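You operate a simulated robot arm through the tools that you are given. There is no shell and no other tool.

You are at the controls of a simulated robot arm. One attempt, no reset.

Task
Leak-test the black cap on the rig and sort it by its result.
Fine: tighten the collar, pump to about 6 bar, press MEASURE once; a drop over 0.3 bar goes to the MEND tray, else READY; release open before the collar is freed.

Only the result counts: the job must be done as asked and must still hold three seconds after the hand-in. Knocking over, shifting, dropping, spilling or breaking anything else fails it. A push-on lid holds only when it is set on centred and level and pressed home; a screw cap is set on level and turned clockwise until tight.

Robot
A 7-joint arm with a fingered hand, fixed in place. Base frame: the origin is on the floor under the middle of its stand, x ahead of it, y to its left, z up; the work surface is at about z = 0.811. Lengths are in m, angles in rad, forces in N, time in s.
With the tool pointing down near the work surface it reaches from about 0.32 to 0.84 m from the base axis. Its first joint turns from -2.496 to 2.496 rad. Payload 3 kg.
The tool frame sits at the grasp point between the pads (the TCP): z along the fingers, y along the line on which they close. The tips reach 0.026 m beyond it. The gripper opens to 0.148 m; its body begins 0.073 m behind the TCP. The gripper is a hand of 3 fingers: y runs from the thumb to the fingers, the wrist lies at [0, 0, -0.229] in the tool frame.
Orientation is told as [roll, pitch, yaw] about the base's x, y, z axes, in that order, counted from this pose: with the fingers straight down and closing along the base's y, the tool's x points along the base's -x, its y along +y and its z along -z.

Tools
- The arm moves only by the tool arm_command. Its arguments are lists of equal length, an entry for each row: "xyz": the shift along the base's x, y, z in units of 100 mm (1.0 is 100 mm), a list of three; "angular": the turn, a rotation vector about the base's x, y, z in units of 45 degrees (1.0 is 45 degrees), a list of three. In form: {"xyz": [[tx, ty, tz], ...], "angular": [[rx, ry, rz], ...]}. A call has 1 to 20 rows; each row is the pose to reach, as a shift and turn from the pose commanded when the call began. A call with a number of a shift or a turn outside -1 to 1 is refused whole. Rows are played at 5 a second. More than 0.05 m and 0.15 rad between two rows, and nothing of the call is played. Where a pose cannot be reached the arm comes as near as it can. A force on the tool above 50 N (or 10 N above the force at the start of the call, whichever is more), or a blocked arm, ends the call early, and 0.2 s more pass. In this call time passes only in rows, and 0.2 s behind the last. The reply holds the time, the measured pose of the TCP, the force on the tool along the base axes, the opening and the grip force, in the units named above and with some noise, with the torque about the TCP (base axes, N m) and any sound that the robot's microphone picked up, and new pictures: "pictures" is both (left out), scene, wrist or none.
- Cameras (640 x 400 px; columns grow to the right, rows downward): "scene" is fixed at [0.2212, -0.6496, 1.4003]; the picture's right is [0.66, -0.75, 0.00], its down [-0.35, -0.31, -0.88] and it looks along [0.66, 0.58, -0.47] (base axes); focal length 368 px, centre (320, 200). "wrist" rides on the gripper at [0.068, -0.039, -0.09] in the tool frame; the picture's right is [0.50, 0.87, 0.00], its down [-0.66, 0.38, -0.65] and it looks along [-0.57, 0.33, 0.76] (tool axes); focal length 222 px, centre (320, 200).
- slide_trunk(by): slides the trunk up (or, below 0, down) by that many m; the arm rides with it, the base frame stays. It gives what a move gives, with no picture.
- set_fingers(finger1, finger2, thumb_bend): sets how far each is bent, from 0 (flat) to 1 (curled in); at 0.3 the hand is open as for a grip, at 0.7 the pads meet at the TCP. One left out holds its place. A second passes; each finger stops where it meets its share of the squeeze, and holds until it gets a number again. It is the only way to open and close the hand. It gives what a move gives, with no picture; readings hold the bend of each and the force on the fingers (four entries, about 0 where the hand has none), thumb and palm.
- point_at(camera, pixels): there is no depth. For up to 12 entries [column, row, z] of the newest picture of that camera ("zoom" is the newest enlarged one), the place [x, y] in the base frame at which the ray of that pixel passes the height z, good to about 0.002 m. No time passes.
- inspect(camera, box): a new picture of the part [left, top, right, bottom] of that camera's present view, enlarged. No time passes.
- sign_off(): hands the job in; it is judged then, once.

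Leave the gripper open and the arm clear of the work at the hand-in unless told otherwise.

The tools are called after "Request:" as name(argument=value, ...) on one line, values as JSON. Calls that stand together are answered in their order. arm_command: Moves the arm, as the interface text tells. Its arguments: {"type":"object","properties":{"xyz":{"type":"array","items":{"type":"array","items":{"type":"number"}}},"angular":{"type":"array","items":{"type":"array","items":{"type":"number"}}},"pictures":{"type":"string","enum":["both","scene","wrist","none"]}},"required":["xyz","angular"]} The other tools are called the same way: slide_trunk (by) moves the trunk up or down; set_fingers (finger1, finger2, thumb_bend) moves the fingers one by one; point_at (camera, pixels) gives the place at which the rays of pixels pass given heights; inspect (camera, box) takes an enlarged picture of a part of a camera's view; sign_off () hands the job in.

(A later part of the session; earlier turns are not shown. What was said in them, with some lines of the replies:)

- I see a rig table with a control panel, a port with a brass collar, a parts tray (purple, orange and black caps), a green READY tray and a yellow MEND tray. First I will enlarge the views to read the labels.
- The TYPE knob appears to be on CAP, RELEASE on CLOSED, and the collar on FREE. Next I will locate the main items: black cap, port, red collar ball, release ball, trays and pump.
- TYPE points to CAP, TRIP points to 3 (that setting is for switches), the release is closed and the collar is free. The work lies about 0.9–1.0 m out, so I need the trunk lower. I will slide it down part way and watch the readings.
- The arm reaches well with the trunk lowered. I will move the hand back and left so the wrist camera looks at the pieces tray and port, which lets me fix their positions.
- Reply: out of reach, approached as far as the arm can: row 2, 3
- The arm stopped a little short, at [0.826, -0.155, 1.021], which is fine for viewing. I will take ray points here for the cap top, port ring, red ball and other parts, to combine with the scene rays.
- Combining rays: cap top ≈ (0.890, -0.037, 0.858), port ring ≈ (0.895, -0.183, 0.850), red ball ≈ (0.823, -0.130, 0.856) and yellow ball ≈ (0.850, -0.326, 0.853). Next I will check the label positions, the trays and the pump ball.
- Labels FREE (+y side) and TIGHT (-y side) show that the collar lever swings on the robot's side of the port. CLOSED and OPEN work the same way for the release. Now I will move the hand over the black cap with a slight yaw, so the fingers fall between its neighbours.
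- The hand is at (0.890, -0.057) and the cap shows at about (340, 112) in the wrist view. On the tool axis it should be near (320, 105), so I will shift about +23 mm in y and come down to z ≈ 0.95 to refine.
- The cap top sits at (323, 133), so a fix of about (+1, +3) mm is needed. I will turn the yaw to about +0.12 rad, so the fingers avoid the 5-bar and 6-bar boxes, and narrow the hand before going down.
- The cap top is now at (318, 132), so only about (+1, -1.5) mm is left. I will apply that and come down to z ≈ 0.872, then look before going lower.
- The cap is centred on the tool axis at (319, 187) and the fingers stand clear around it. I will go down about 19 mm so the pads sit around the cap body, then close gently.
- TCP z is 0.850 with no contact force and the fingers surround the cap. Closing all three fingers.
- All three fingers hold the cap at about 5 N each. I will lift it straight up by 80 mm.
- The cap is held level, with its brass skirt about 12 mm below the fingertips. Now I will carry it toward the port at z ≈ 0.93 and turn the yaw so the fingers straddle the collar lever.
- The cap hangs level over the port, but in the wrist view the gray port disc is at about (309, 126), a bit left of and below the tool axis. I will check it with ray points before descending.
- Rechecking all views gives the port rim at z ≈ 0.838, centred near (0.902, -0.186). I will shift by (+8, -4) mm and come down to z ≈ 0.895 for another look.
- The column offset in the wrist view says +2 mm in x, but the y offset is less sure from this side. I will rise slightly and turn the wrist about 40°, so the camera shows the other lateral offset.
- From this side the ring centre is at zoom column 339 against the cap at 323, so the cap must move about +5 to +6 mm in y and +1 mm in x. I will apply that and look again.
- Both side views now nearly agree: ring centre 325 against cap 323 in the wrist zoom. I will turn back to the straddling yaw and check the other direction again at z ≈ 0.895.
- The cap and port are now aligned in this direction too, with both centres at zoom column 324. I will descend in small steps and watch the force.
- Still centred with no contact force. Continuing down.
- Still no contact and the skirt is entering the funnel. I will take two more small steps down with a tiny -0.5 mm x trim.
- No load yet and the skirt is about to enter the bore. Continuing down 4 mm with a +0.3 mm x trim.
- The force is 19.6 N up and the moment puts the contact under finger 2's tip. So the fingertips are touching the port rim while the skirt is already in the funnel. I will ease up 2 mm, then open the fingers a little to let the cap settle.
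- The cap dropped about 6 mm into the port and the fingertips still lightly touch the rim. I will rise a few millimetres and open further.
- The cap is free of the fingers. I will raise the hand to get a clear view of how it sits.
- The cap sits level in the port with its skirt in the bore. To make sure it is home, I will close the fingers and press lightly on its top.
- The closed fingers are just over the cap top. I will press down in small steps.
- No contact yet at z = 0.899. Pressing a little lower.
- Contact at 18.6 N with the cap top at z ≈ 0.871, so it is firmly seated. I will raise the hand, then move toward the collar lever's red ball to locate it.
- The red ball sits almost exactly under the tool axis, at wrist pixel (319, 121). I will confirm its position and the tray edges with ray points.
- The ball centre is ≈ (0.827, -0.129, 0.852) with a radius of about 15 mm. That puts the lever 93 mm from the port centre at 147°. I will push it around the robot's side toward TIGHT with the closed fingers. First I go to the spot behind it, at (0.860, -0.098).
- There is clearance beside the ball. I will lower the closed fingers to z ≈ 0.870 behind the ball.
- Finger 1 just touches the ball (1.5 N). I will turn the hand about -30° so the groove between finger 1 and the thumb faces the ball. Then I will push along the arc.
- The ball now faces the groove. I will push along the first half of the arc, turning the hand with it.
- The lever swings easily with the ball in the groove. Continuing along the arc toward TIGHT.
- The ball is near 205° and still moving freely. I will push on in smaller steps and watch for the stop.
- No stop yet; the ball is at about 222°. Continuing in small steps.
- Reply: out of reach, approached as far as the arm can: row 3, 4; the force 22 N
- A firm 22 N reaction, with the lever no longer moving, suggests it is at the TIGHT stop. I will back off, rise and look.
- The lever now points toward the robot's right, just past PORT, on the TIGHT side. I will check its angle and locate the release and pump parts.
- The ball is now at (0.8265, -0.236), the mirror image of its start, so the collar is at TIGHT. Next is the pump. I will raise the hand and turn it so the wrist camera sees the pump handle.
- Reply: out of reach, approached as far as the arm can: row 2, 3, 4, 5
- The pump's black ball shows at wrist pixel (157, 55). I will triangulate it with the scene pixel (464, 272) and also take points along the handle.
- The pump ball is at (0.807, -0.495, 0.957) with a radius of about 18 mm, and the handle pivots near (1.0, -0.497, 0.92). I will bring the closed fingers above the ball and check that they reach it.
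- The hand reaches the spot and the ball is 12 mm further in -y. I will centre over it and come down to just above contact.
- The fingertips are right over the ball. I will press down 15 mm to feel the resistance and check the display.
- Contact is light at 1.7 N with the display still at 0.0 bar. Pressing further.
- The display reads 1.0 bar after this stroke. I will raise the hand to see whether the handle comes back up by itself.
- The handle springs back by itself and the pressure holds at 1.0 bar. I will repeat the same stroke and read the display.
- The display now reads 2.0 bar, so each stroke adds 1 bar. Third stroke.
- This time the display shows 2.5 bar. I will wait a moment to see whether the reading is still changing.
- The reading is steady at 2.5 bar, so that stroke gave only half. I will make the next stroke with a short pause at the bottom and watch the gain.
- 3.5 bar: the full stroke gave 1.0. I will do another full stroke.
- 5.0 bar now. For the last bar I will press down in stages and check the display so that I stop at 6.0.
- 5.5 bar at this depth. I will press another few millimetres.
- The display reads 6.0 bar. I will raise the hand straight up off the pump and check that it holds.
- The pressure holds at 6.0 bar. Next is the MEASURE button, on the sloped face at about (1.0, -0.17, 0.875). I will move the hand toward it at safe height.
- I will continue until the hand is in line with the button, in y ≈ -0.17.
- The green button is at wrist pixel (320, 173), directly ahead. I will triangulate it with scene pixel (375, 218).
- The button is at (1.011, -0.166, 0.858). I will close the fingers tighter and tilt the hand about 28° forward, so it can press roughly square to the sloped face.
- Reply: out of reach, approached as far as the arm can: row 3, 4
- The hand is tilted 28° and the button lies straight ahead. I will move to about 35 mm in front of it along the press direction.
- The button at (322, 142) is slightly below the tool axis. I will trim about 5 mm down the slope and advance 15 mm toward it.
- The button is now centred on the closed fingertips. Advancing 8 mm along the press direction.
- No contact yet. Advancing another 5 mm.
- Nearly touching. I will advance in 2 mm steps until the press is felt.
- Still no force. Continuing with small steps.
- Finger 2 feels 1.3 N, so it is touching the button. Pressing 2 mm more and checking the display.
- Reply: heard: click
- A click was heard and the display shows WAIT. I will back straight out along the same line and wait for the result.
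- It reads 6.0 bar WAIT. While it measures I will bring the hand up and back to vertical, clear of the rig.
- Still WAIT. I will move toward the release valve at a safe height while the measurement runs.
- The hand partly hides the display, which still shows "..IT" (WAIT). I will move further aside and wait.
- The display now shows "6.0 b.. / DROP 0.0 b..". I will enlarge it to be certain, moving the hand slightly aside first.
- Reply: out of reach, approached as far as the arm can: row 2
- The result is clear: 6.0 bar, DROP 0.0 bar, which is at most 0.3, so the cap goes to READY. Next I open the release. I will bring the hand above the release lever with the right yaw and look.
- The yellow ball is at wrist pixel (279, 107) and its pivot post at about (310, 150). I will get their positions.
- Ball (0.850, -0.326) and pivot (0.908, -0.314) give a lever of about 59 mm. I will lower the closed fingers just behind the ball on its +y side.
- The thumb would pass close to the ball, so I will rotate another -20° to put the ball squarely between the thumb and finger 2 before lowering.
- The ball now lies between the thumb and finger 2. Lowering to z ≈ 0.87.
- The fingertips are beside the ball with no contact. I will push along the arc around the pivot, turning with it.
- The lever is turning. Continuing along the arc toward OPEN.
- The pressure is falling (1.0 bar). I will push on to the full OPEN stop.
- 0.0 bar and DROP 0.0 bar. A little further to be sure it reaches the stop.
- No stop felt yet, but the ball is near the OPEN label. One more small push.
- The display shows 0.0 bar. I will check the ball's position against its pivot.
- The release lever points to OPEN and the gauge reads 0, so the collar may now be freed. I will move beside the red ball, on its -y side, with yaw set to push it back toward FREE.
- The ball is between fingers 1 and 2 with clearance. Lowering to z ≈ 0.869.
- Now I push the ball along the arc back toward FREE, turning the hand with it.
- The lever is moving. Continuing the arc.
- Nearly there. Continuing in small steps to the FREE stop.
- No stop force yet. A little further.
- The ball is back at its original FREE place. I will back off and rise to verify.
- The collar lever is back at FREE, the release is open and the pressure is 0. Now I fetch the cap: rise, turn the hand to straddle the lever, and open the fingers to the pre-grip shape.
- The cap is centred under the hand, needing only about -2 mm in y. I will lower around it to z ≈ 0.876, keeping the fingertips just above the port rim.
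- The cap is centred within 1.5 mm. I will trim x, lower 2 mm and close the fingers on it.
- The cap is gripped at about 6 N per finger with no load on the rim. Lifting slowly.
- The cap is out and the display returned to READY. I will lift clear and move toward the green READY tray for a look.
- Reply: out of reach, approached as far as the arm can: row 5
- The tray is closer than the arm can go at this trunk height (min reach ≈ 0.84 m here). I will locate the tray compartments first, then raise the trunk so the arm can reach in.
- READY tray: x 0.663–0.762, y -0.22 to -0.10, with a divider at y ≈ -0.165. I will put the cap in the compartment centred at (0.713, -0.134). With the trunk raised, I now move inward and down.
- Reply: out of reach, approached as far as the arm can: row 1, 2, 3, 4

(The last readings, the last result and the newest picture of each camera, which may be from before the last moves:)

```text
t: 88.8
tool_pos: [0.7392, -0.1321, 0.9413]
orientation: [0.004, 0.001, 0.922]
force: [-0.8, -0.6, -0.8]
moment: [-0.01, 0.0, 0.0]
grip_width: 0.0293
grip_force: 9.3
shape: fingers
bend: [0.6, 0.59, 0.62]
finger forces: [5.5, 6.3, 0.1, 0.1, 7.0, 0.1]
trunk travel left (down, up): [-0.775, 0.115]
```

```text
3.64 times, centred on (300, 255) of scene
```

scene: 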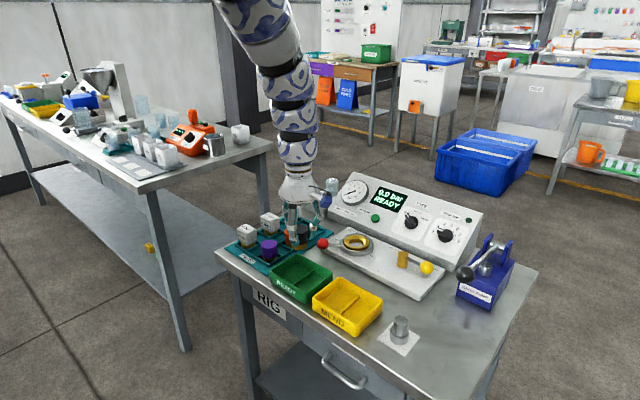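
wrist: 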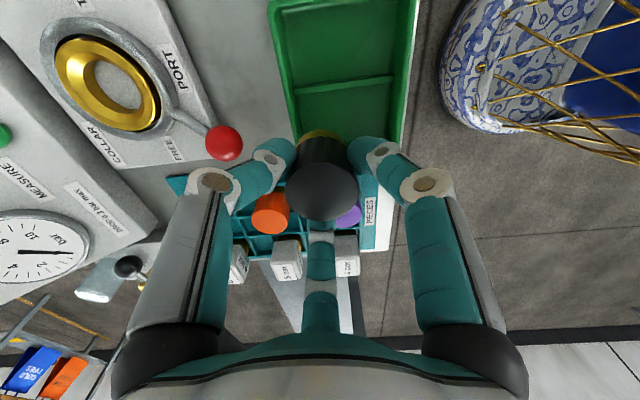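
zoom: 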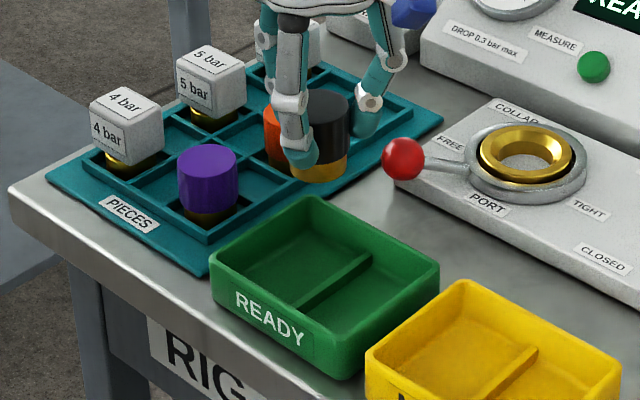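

The compartment is right below and about 26 mm further toward -x. I will shift there and lower part way.

Request:
arm_command(xyz=[[-0.26, -0.01, 0], [-0.26, -0.01, -0.3], [-0.26, -0.01, -0.48]], angular=[[0, 0, 0], [0, 0, 0], [0, 0, 0]], pictures="both")

Request:
inspect(camera="wrist", box=[220, 40, 420, 220])

Request:
inspect(camera="scene", box=[240, 210, 350, 310])

```text
t: 89.6
tool_pos: [0.7126, -0.1343, 0.8946]
orientation: [0.002, 0.002, 0.925]
force: [-0.9, -0.7, -1.1]
moment: [0.05, -0.03, -0.02]
grip_width: 0.0291
grip_force: 9.1
shape: fingers
bend: [0.6, 0.59, 0.62]
finger forces: [5.5, 6.2, 0.0, 0.1, 6.8, 0.0]
out of reach, approached as far as the arm can: row 1
trunk travel left (down, up): [-0.775, 0.115]
```

scene: 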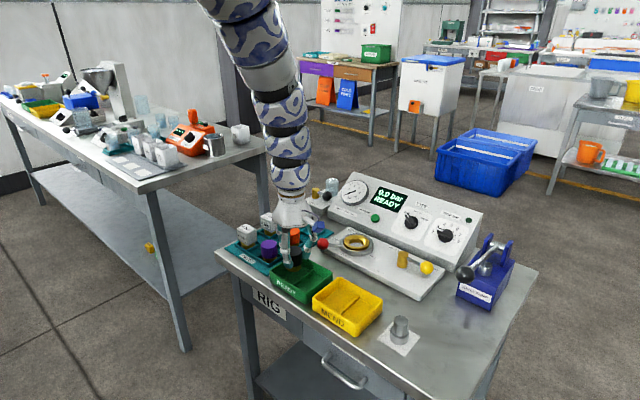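
wrist: 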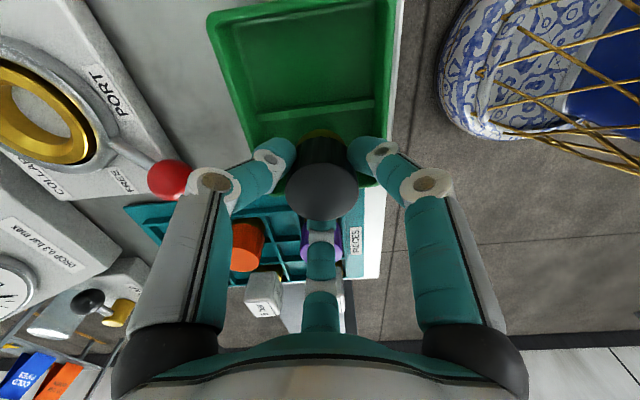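

```text
2.22 times, centred on (320, 130) of wrist
```

zoom: 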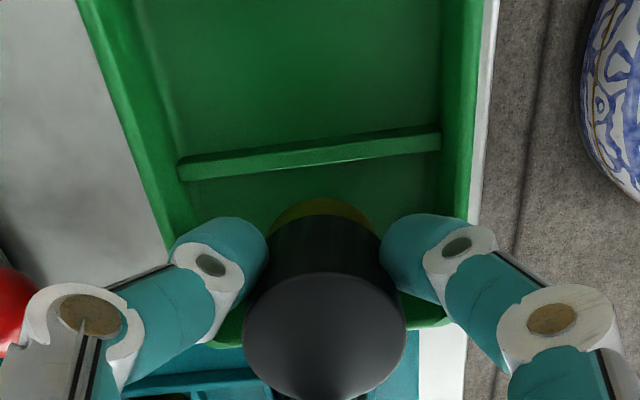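

```text
4.00 times, centred on (295, 260) of scene
```

zoom: 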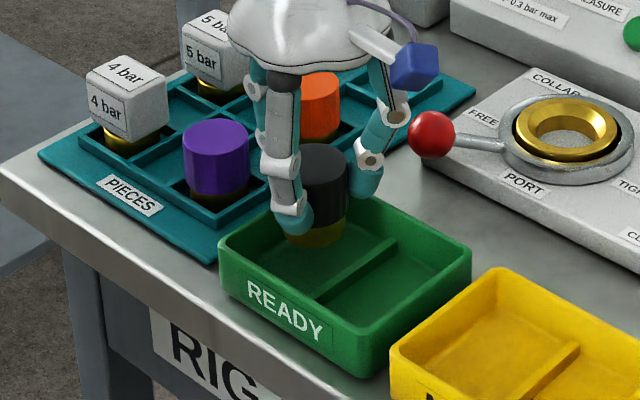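

The cap is centred over the compartment. Lowering gently toward the tray floor.

Request:
arm_command(xyz=[[0, -0.01, -0.08], [0, -0.01, -0.16]], angular=[[0, 0, 0], [0, 0, 0]], pictures="none")

Request:
inspect(camera="scene", box=[240, 210, 350, 310])

Request:
inspect(camera="wrist", box=[220, 40, 420, 220])

```text
t: 90.2
tool_pos: [0.7146, -0.1349, 0.8792]
orientation: [-0.001, 0.002, 0.923]
force: [0.1, -0.1, -0.7]
moment: [0.0, 0.02, -0.04]
grip_width: 0.0293
grip_force: 8.9
shape: fingers
bend: [0.6, 0.59, 0.62]
finger forces: [5.5, 6.3, 0.1, 0.0, 6.8, 0.0]
trunk travel left (down, up): [-0.775, 0.115]
```

```text
4.00 times, centred on (295, 260) of scene
```

zoom: 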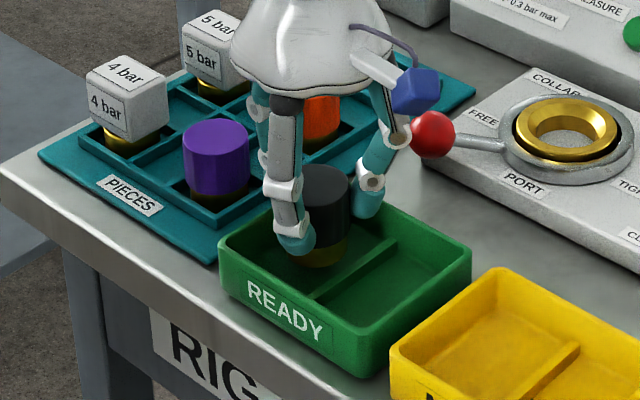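

```text
2.22 times, centred on (320, 130) of wrist
```

zoom: 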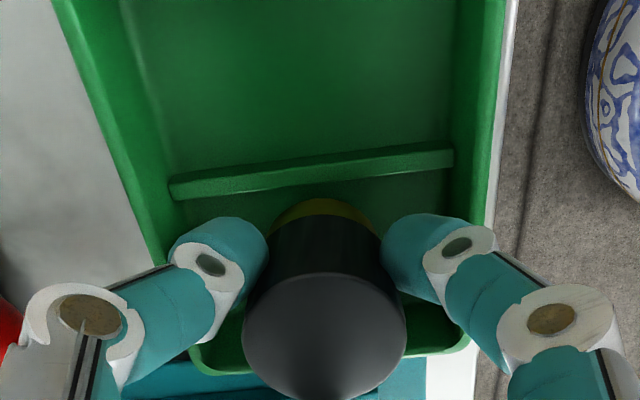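

The cap's lower edge is only about 3 mm from the divider, so I will shift +4 mm in y and lower the remaining few millimetres until it touches the floor.

Request:
arm_command(xyz=[[-0.01, 0.04, 0], [-0.01, 0.04, -0.04], [-0.01, 0.04, -0.07]], angular=[[0, 0, 0], [0, 0, 0], [0, 0, 0]], pictures="none")

Request:
inspect(camera="scene", box=[240, 210, 350, 310])

Request:
inspect(camera="wrist", box=[220, 40, 420, 220])

```text
t: 91.0
tool_pos: [0.7129, -0.1301, 0.8717]
orientation: [0.002, 0.003, 0.923]
force: [-0.1, 0.6, -0.1]
moment: [-0.04, 0.02, -0.01]
grip_width: 0.0294
grip_force: 9.1
shape: fingers
bend: [0.6, 0.59, 0.62]
finger forces: [5.4, 6.3, 0.0, 0.0, 6.7, 0.0]
trunk travel left (down, up): [-0.775, 0.115]
```

```text
4.00 times, centred on (295, 260) of scene
```

zoom: 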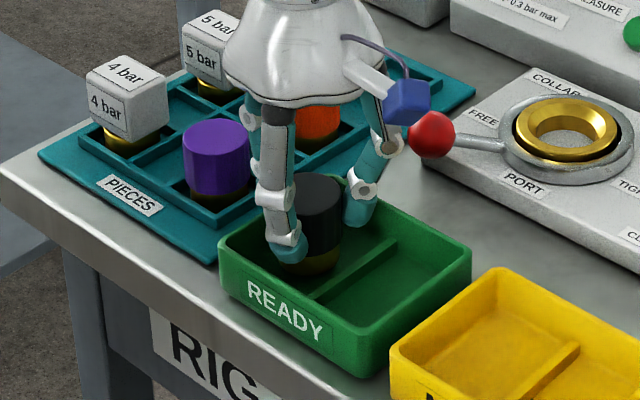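

```text
2.22 times, centred on (320, 130) of wrist
```

zoom: 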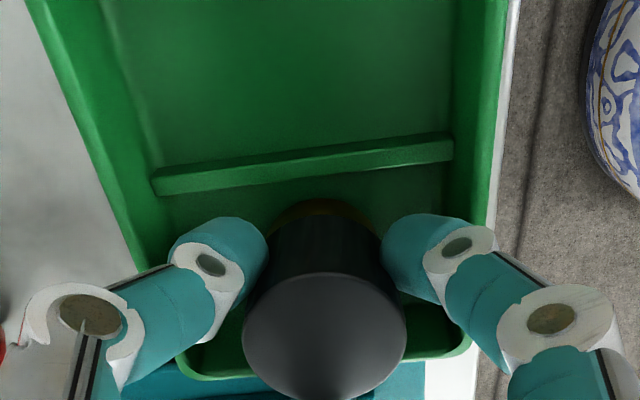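

Good clearance from the divider and no contact yet. Lowering in 2–3 mm steps.

Request:
arm_command(xyz=[[0, 0, -0.02], [0, 0, -0.04]], angular=[[0, 0, 0], [0, 0, 0]], pictures="none")

```text
t: 91.6
tool_pos: [0.7127, -0.1317, 0.8677]
orientation: [0.001, 0.003, 0.924]
force: [0.4, -0.3, 0.8]
moment: [-0.01, -0.01, 0.03]
grip_width: 0.0294
grip_force: 10.6
shape: fingers
bend: [0.6, 0.59, 0.62]
finger forces: [5.7, 8.3, 0.0, 0.0, 7.1, 0.0]
trunk travel left (down, up): [-0.775, 0.115]
```

Readings are rising slightly (finger 2 at 8.3 N), so contact is starting. I will look closely before going any lower.

Request:
inspect(camera="scene", box=[260, 220, 330, 290])

Request:
inspect(camera="wrist", box=[240, 60, 400, 220])

```text
5.71 times, centred on (295, 255) of scene
```

zoom: 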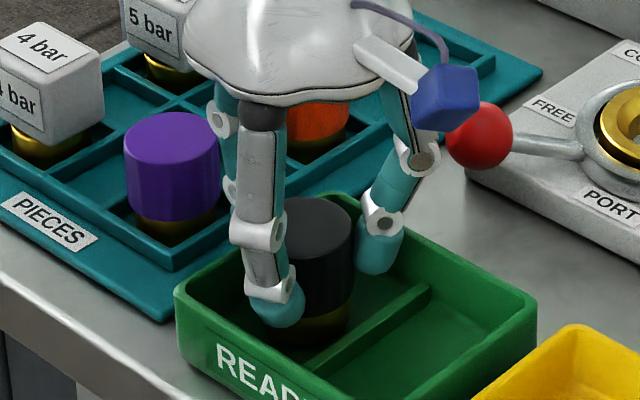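

```text
2.50 times, centred on (320, 140) of wrist
```

zoom: 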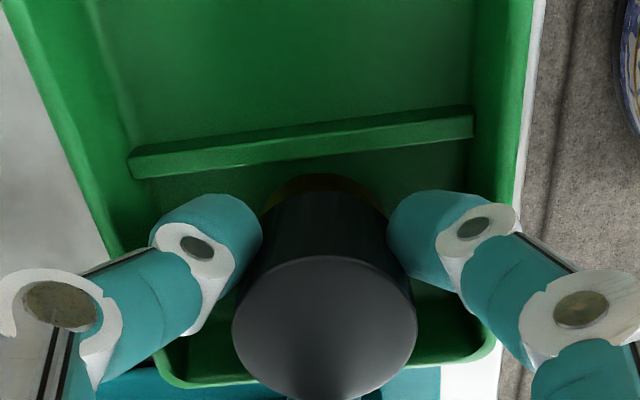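

The fingertips are about 6 mm above the rim, so the contact is most likely the cap meeting the floor. I will lower 1.5 mm more to confirm with the force.

Request:
arm_command(xyz=[[0, 0, -0.015]], angular=[[0, 0, 0]], pictures="none")

```text
t: 92.0
tool_pos: [0.7128, -0.1308, 0.8657]
orientation: [0.002, 0.002, 0.924]
force: [0.2, -1.9, 3.1]
moment: [0.1, 0.0, -0.04]
grip_width: 0.0296
grip_force: 13.3
shape: fingers
bend: [0.6, 0.59, 0.62]
finger forces: [5.9, 12.4, 0.0, 0.1, 7.9, 0.0]
trunk travel left (down, up): [-0.775, 0.115]
```

The reaction (+3.1 N up, -1.9 N in y, offset 32 mm) shows finger 2's tip touching the tray's +y wall. I will lift straight up and turn the hand 45°, so the fingers fit over the low divider instead of the wall.

Request:
arm_command(xyz=[[0, 0, 0.1], [0, 0, 0.25], [0, 0, 0.25], [0, 0, 0.25], [0, 0, 0.25], [0, 0, 0.25], [0, 0, 0.25]], angular=[[0, 0, 0], [0, 0, -0.16], [0, 0, -0.33], [0, 0, -0.5], [0, 0, -0.67], [0, 0, -0.84], [0, 0, -1.0]], pictures="both")

Request:
inspect(camera="wrist", box=[220, 40, 420, 220])

Request:
inspect(camera="scene", box=[240, 210, 350, 310])

```text
t: 93.6
tool_pos: [0.7118, -0.1313, 0.8909]
orientation: [0.003, 0.0, 0.137]
force: [0.1, 0.7, -0.8]
moment: [-0.03, 0.05, 0.01]
grip_width: 0.0296
grip_force: 9.4
shape: fingers
bend: [0.6, 0.59, 0.62]
finger forces: [5.7, 6.9, 0.0, 0.1, 7.1, 0.0]
trunk travel left (down, up): [-0.775, 0.115]
```

scene: 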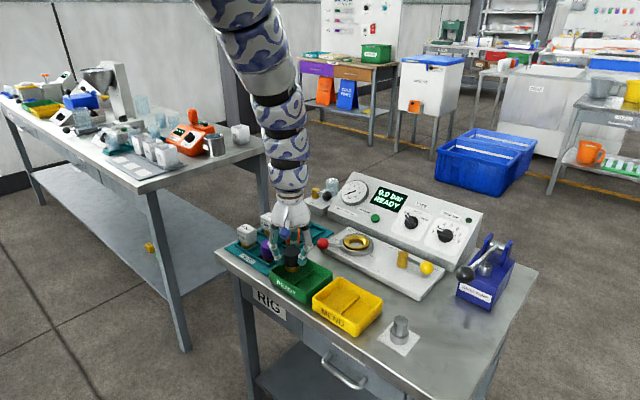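
wrist: 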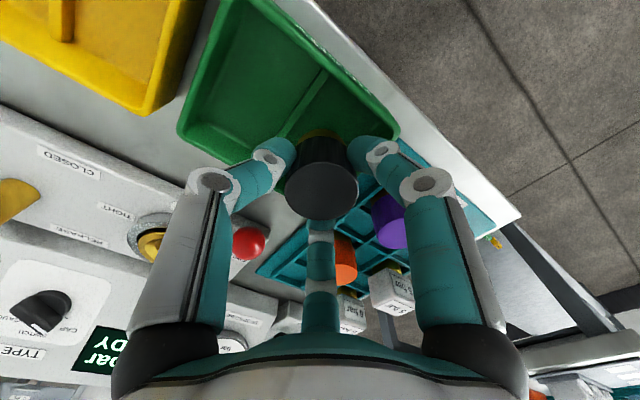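

```text
2.22 times, centred on (320, 130) of wrist
```

zoom: 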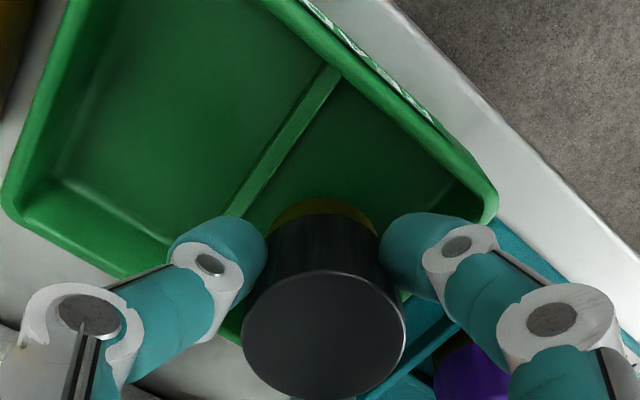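

```text
4.00 times, centred on (295, 260) of scene
```

zoom: 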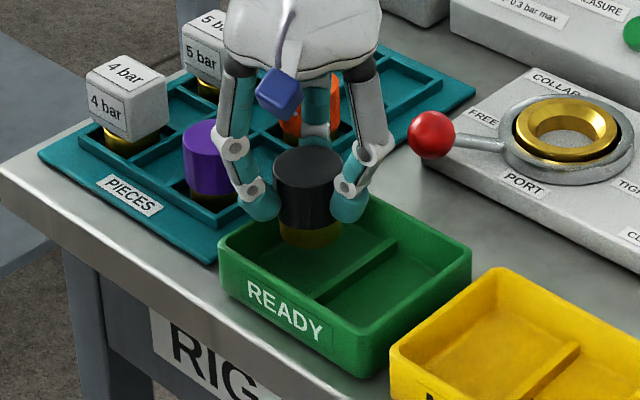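

The tray has not moved. I will turn 8° more so the thumb points over the divider, trim y by -2 mm, and lower again.

Request:
arm_command(xyz=[[0, -0.02, 0], [0, -0.02, -0.1], [0, -0.02, -0.18]], angular=[[0, 0, -0.17], [0, 0, -0.17], [0, 0, -0.17]], pictures="none")

Request:
inspect(camera="wrist", box=[220, 40, 420, 220])

Request:
inspect(camera="scene", box=[250, 220, 340, 300])

```text
t: 94.4
tool_pos: [0.7122, -0.1344, 0.8721]
orientation: [0.0, 0.002, 0.002]
force: [0.6, -0.3, -0.9]
moment: [0.08, -0.01, -0.01]
grip_width: 0.0294
grip_force: 9.1
shape: fingers
bend: [0.6, 0.59, 0.62]
finger forces: [5.5, 6.7, 0.0, 0.1, 7.0, 0.1]
trunk travel left (down, up): [-0.775, 0.115]
```

```text
2.22 times, centred on (320, 130) of wrist
```

zoom: 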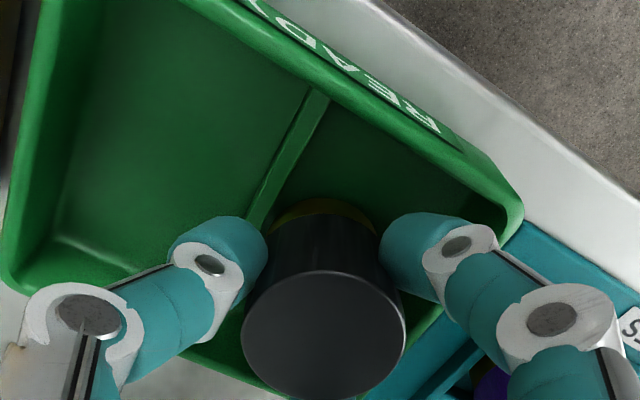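

```text
5.00 times, centred on (295, 260) of scene
```

zoom: 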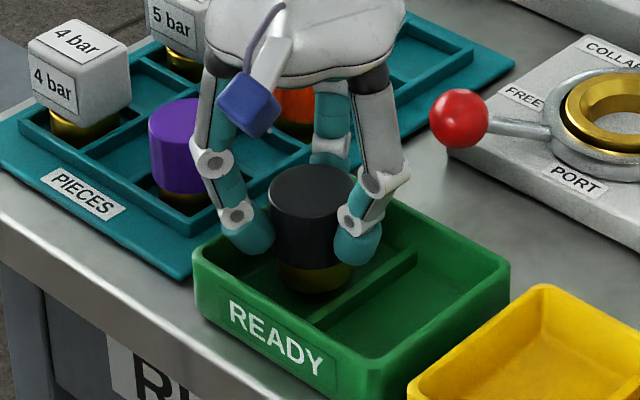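

The fingers now clear the wall and the cap is inside the compartment. Lowering a few millimetres more.

Request:
arm_command(xyz=[[0, 0.01, -0.025], [0, 0.01, -0.05]], angular=[[0, 0, 0], [0, 0, 0]], pictures="none")

```text
t: 95.0
tool_pos: [0.7131, -0.132, 0.8671]
orientation: [0.001, 0.002, 0.003]
force: [0.8, -0.4, -0.8]
moment: [0.04, -0.03, -0.01]
grip_width: 0.0293
grip_force: 10.0
shape: fingers
bend: [0.6, 0.59, 0.62]
finger forces: [5.6, 6.9, 0.1, 0.0, 7.1, 0.0]
trunk travel left (down, up): [-0.775, 0.115]
```

No contact at 0.867. Two millimetres more.

Request:
arm_command(xyz=[[0, 0, -0.02], [0, 0, -0.035]], angular=[[0, 0, 0], [0, 0, 0]], pictures="none")

Request:
inspect(camera="scene", box=[250, 220, 340, 300])

Request:
inspect(camera="wrist", box=[220, 40, 420, 220])

```text
t: 95.6
tool_pos: [0.7119, -0.1318, 0.8637]
orientation: [0.001, 0.003, 0.003]
force: [-0.5, 0.4, 0.4]
moment: [0.01, -0.01, 0.0]
grip_width: 0.0294
grip_force: 9.7
shape: fingers
bend: [0.6, 0.59, 0.62]
finger forces: [5.7, 6.8, 0.0, 0.0, 7.0, 0.0]
trunk travel left (down, up): [-0.775, 0.115]
```

```text
5.00 times, centred on (295, 260) of scene
```

zoom: 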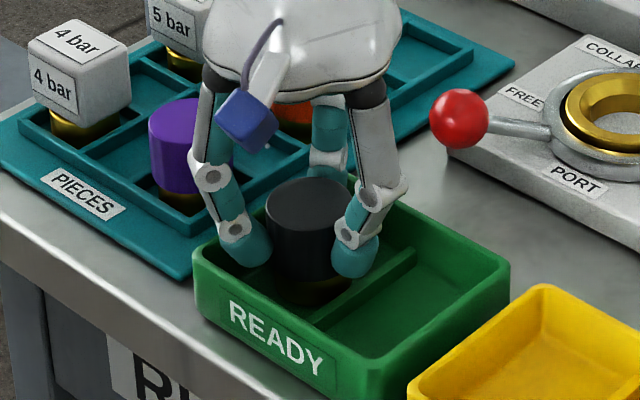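

```text
2.22 times, centred on (320, 130) of wrist
```

zoom: 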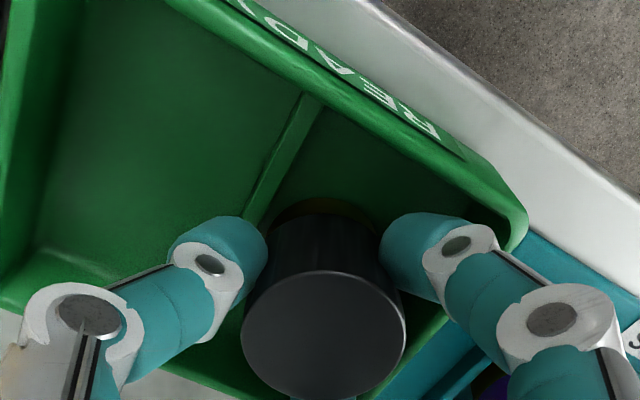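

No contact yet and the tips are at rim height. I will lower 1.5 mm more to feel the floor.

Request:
arm_command(xyz=[[0, 0, -0.018]], angular=[[0, 0, 0]], pictures="none")

```text
t: 96.0
tool_pos: [0.7139, -0.1313, 0.8612]
orientation: [0.001, 0.001, 0.002]
force: [1.0, 0.7, -1.1]
moment: [0.0, -0.01, 0.02]
grip_width: 0.0294
grip_force: 9.8
shape: fingers
bend: [0.6, 0.59, 0.62]
finger forces: [5.5, 6.8, 0.0, 0.1, 7.0, 0.0]
trunk travel left (down, up): [-0.775, 0.115]
```

Still free. Continuing 1.5 mm.

Request:
arm_command(xyz=[[0, 0, -0.015]], angular=[[0, 0, 0]], pictures="none")

Request:
inspect(camera="scene", box=[260, 230, 330, 290])

Request:
inspect(camera="wrist", box=[240, 60, 400, 220])

```text
t: 96.4
tool_pos: [0.713, -0.1309, 0.8595]
orientation: [0.001, 0.001, 0.003]
force: [0.4, 0.4, 0.5]
moment: [0.04, -0.01, 0.04]
grip_width: 0.0293
grip_force: 9.7
shape: fingers
bend: [0.6, 0.59, 0.62]
finger forces: [5.6, 7.0, 0.0, 0.0, 6.9, 0.1]
trunk travel left (down, up): [-0.775, 0.115]
```

```text
6.67 times, centred on (295, 260) of scene
```

zoom: 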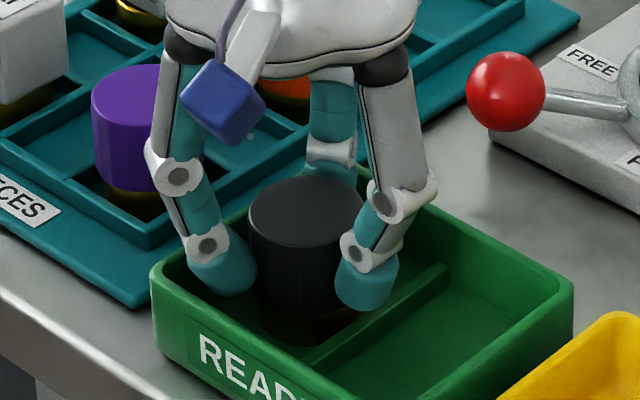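

```text
2.50 times, centred on (320, 140) of wrist
```

zoom: 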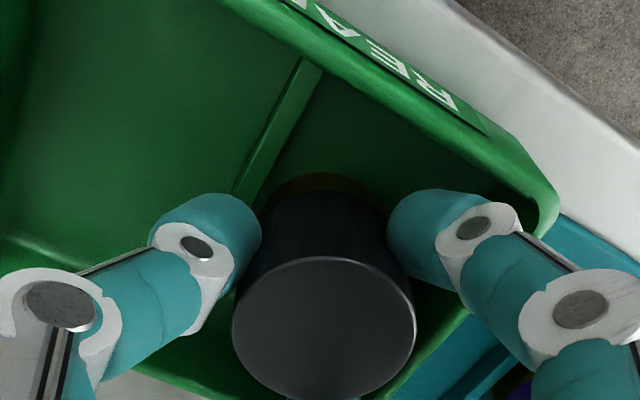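

Still no floor contact. Two more millimetres, watching the thumb above the divider.

Request:
arm_command(xyz=[[0, 0, -0.02]], angular=[[0, 0, 0]], pictures="none")

```text
t: 96.8
tool_pos: [0.7126, -0.132, 0.8587]
orientation: [0.002, 0.002, 0.005]
force: [0.5, -0.2, 10.7]
moment: [0.01, 0.02, -0.02]
grip_width: 0.029
grip_force: 11.2
shape: fingers
bend: [0.6, 0.59, 0.62]
finger forces: [6.7, 7.6, 0.0, 0.0, 8.3, 0.1]
trunk travel left (down, up): [-0.775, 0.115]
```

A clean 10.7 N with no moment means the cap stands on the tray floor. I will ease up 1.5 mm, then open the thumb first, since it moves toward the free side over the divider.

Request:
arm_command(xyz=[[0, 0, 0.015]], angular=[[0, 0, 0]], pictures="none")

Request:
set_fingers(thumb_bend=0.55)

Request:
inspect(camera="scene", box=[260, 230, 330, 290])

Request:
inspect(camera="wrist", box=[240, 60, 400, 220])

```text
t: 97.2
tool_pos: [0.7122, -0.1311, 0.8596]
orientation: [0.004, 0.002, 0.004]
force: [1.7, -0.7, 6.5]
moment: [-0.02, -0.03, 0.0]
grip_width: 0.0291
grip_force: 10.4
shape: fingers
bend: [0.6, 0.59, 0.62]
finger forces: [5.9, 7.5, 0.0, 0.1, 7.9, 0.0]
trunk travel left (down, up): [-0.775, 0.115]
```

```text
t: 98.2
tool_pos: [0.7122, -0.1307, 0.8601]
orientation: [0.002, 0.003, 0.003]
force: [-1.1, 3.5, 2.8]
moment: [0.08, 0.01, 0.01]
grip_width: 0.0353
grip_force: 5.0
shape: fingers
bend: [0.61, 0.6, 0.55]
finger forces: [5.5, 4.9, 0.0, 0.0, 0.0, 0.0]
trunk travel left (down, up): [-0.775, 0.115]
```

```text
6.67 times, centred on (295, 260) of scene
```

zoom: 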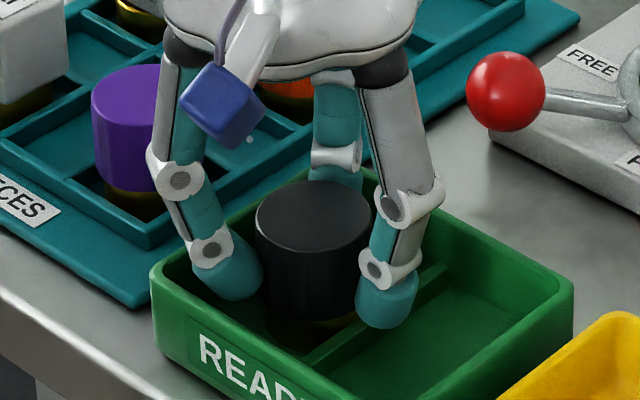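

```text
2.50 times, centred on (320, 140) of wrist
```

zoom: 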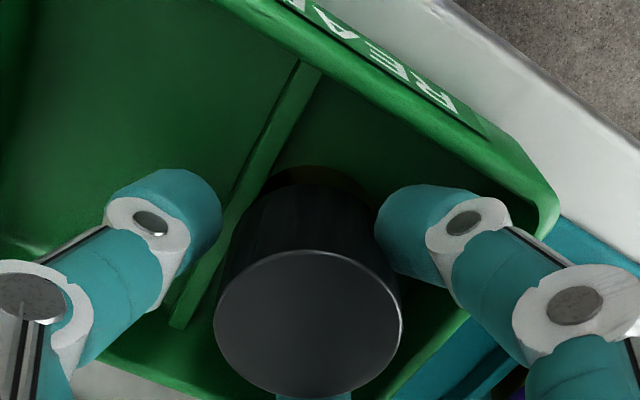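

The cap stands on the floor, nudged slightly toward the divider, with fingers 1 and 2 still pressing about 5 N. I will relax those two just a little.

Request:
set_fingers(finger1=0.59, finger2=0.585)

Request:
inspect(camera="scene", box=[260, 230, 330, 290])

Request:
inspect(camera="wrist", box=[240, 60, 400, 220])

```text
t: 99.2
tool_pos: [0.7116, -0.1316, 0.8603]
orientation: [0.001, 0.002, 0.002]
force: [0.6, 0.4, -0.6]
moment: [0.0, 0.01, 0.01]
grip_width: 0.039
grip_force: 0.0
shape: fingers
bend: [0.59, 0.58, 0.55]
finger forces: [0.0, 0.0, 0.0, 0.0, 0.0, 0.1]
trunk travel left (down, up): [-0.775, 0.115]
```

```text
6.67 times, centred on (295, 260) of scene
```

zoom: 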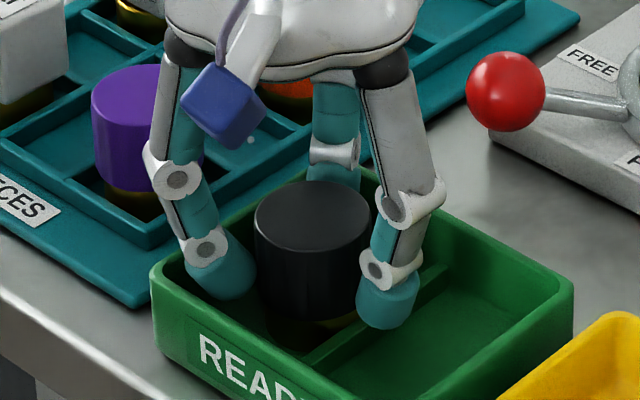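

```text
2.50 times, centred on (320, 140) of wrist
```

zoom: 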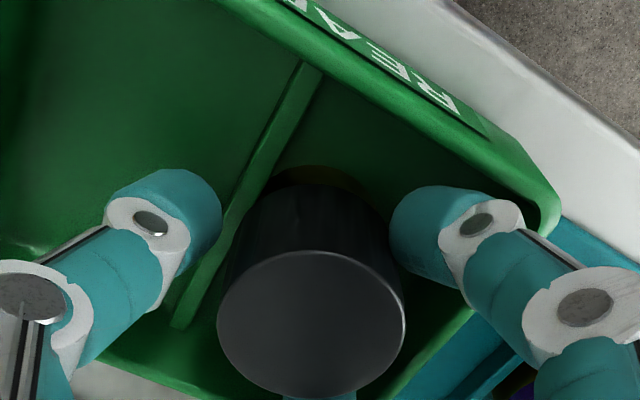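

All finger forces are zero, so the cap is free. I will rise straight up and check that it stays.

Request:
arm_command(xyz=[[0, 0, 0.05], [0, 0, 0.12], [0, 0, 0.25]], angular=[[0, 0, 0], [0, 0, 0], [0, 0, 0]], pictures="none")

Request:
inspect(camera="scene", box=[260, 220, 340, 300])

Request:
inspect(camera="wrist", box=[220, 40, 420, 220])

```text
t: 100.0
tool_pos: [0.712, -0.1311, 0.8849]
orientation: [0.002, 0.002, 0.005]
force: [0.0, -0.2, -1.1]
moment: [0.07, -0.03, -0.02]
grip_width: 0.0389
grip_force: 0.0
shape: fingers
bend: [0.59, 0.58, 0.55]
finger forces: [0.0, 0.0, 0.1, 0.0, 0.0, 0.0]
trunk travel left (down, up): [-0.775, 0.115]
```

```text
5.00 times, centred on (300, 260) of scene
```

zoom: 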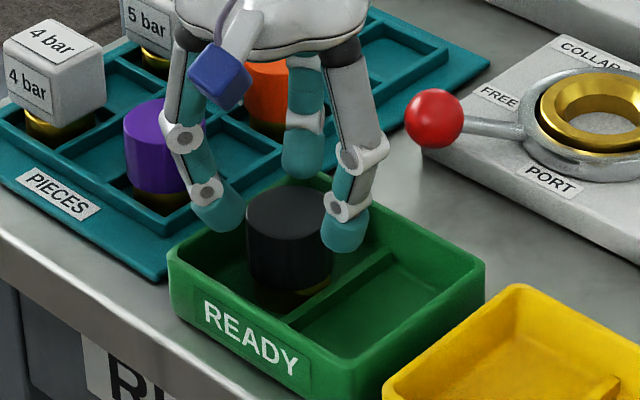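

```text
2.22 times, centred on (320, 130) of wrist
```

zoom: 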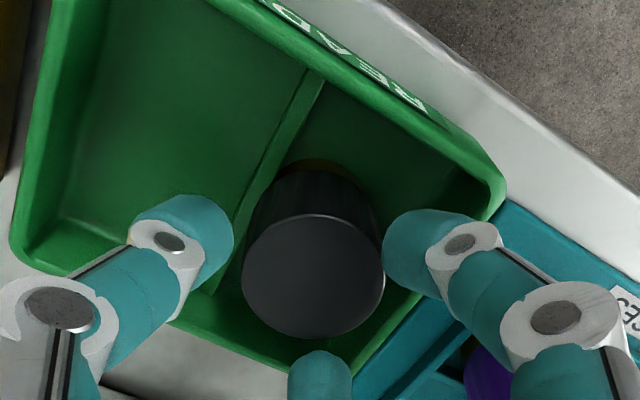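

The cap stands upright in the READY compartment. I will continue straight up, then open the hand and move clear of the work.

Request:
arm_command(xyz=[[0, 0, 0.3], [0, 0, 0.6], [0, 0, 0.75]], angular=[[0, 0, 0], [0, 0, 0], [0, 0, 0]], pictures="none")

Request:
set_fingers(finger1=0.3, finger2=0.3, thumb_bend=0.3)

Request:
slide_trunk(by=0.1)

Request:
arm_command(xyz=[[0, 0, 0]], angular=[[0, 0, 0]], pictures="both")

Request:
inspect(camera="scene", box=[220, 170, 400, 320])

Request:
inspect(camera="scene", box=[320, 160, 530, 320])

```text
t: 100.8
tool_pos: [0.7356, -0.1289, 0.9609]
orientation: [0.001, 0.003, 0.003]
force: [-0.4, 0.0, -0.1]
moment: [0.0, -0.03, -0.02]
grip_width: 0.0393
grip_force: 0.1
shape: fingers
bend: [0.59, 0.58, 0.55]
finger forces: [0.0, 0.1, 0.0, 0.0, 0.0, 0.0]
out of reach, approached as far as the arm can: row 2, 3
trunk travel left (down, up): [-0.775, 0.115]
```

```text
t: 101.8
tool_pos: [0.7342, -0.1287, 0.9601]
orientation: [0.002, 0.006, 0.004]
force: [-0.6, 1.0, 0.2]
moment: [0.0, 0.04, 0.0]
grip_width: 0.1265
grip_force: 0.0
shape: fingers
bend: [0.3, 0.3, 0.3]
finger forces: [0.1, 0.0, 0.1, 0.0, 0.0, 0.1]
trunk travel left (down, up): [-0.775, 0.115]
```

```text
t: 103.1
tool_pos: [0.7339, -0.1292, 1.0597]
orientation: [0.002, 0.005, 0.002]
force: [-0.8, 0.0, 0.3]
moment: [-0.02, 0.03, 0.02]
grip_width: 0.1262
grip_force: 0.1
shape: fingers
bend: [0.3, 0.3, 0.3]
finger forces: [0.0, 0.0, 0.1, 0.1, 0.0, 0.0]
trunk travel left (down, up): [-0.875, 0.015]
```

```text
t: 103.5
tool_pos: [0.7346, -0.1294, 1.0612]
orientation: [0.002, 0.005, 0.005]
force: [0.0, -0.3, 0.1]
moment: [0.02, 0.02, 0.03]
grip_width: 0.1264
grip_force: 0.0
shape: fingers
bend: [0.3, 0.3, 0.3]
finger forces: [0.0, 0.0, 0.1, 0.1, 0.0, 0.1]
trunk travel left (down, up): [-0.875, 0.015]
```

scene: 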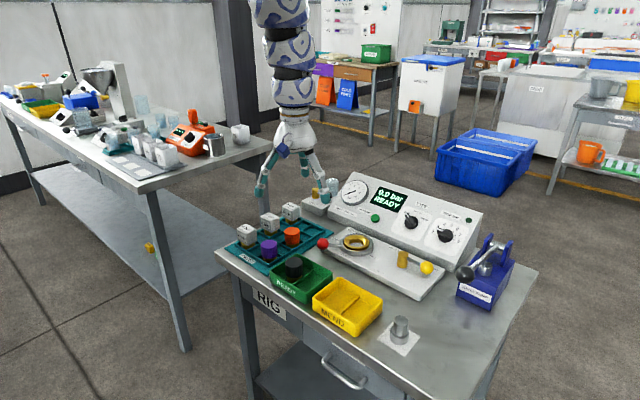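
wrist: 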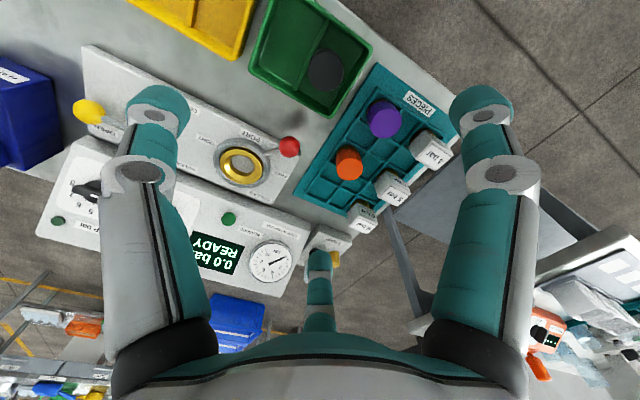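

```text
2.67 times, centred on (310, 245) of scene
```

zoom: 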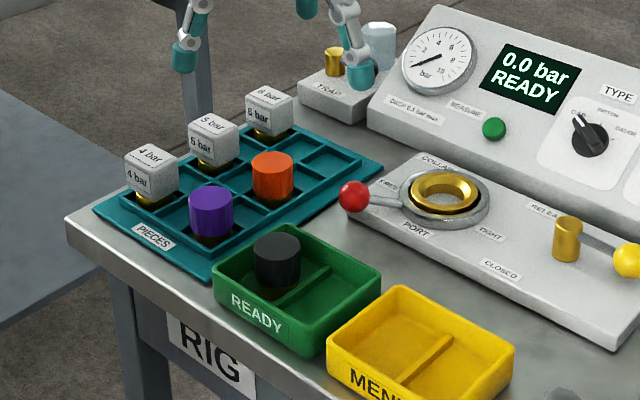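

```text
2.50 times, centred on (425, 240) of scene
```

zoom: 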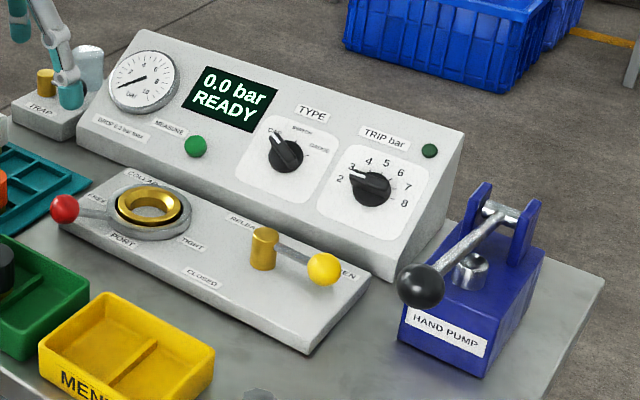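

The cap stands in the READY tray, the hand is open and well clear, the collar is free, the release is open and the pressure is 0. One close look at the cap before handing in.

Request:
inspect(camera="scene", box=[265, 245, 340, 305])

Request:
inspect(camera="wrist", box=[240, 0, 400, 120])

```text
6.67 times, centred on (302, 275) of scene
```

zoom: 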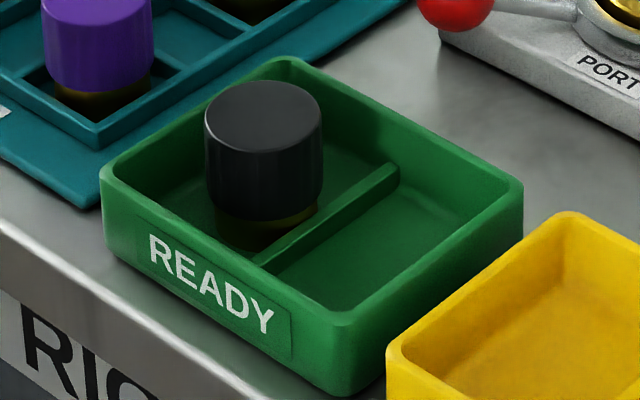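

```text
3.33 times, centred on (320, 60) of wrist
```

zoom: 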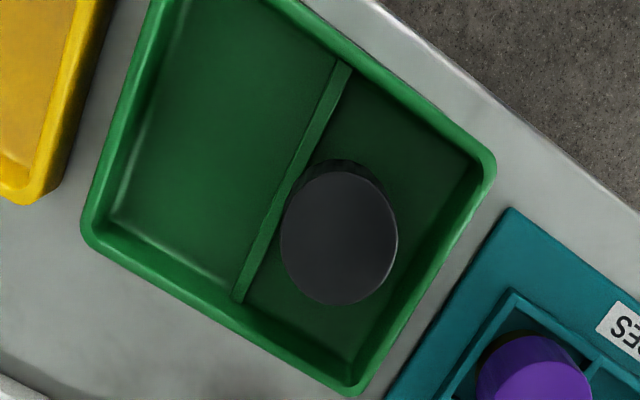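

The cap is upright and flat on the floor of the READY tray, and everything else is in place. Handing in.

Request:
sign_off()

```text
The job is handed in.
```

The black cap passed its leak test and is standing upright in the READY tray. It held 6.0 bar, and the rig showed a drop of 0.0 bar against the 0.3 bar limit.

I seated the cap in the port, tightened the collar, pumped to 6.0 bar and pressed MEASURE once. Once the drop was on the display I opened the release. When the pressure read 0.0 bar I freed the collar and lifted the cap out.

While I was lowering the cap, a fingertip briefly touched the inside wall of the READY tray with about 3 N. The tray did not visibly move, so I lifted, turned the hand and set the cap down again.

At hand-in the release was open, the collar free and the rig at 0.0 bar. The hand was open and clear of the work.
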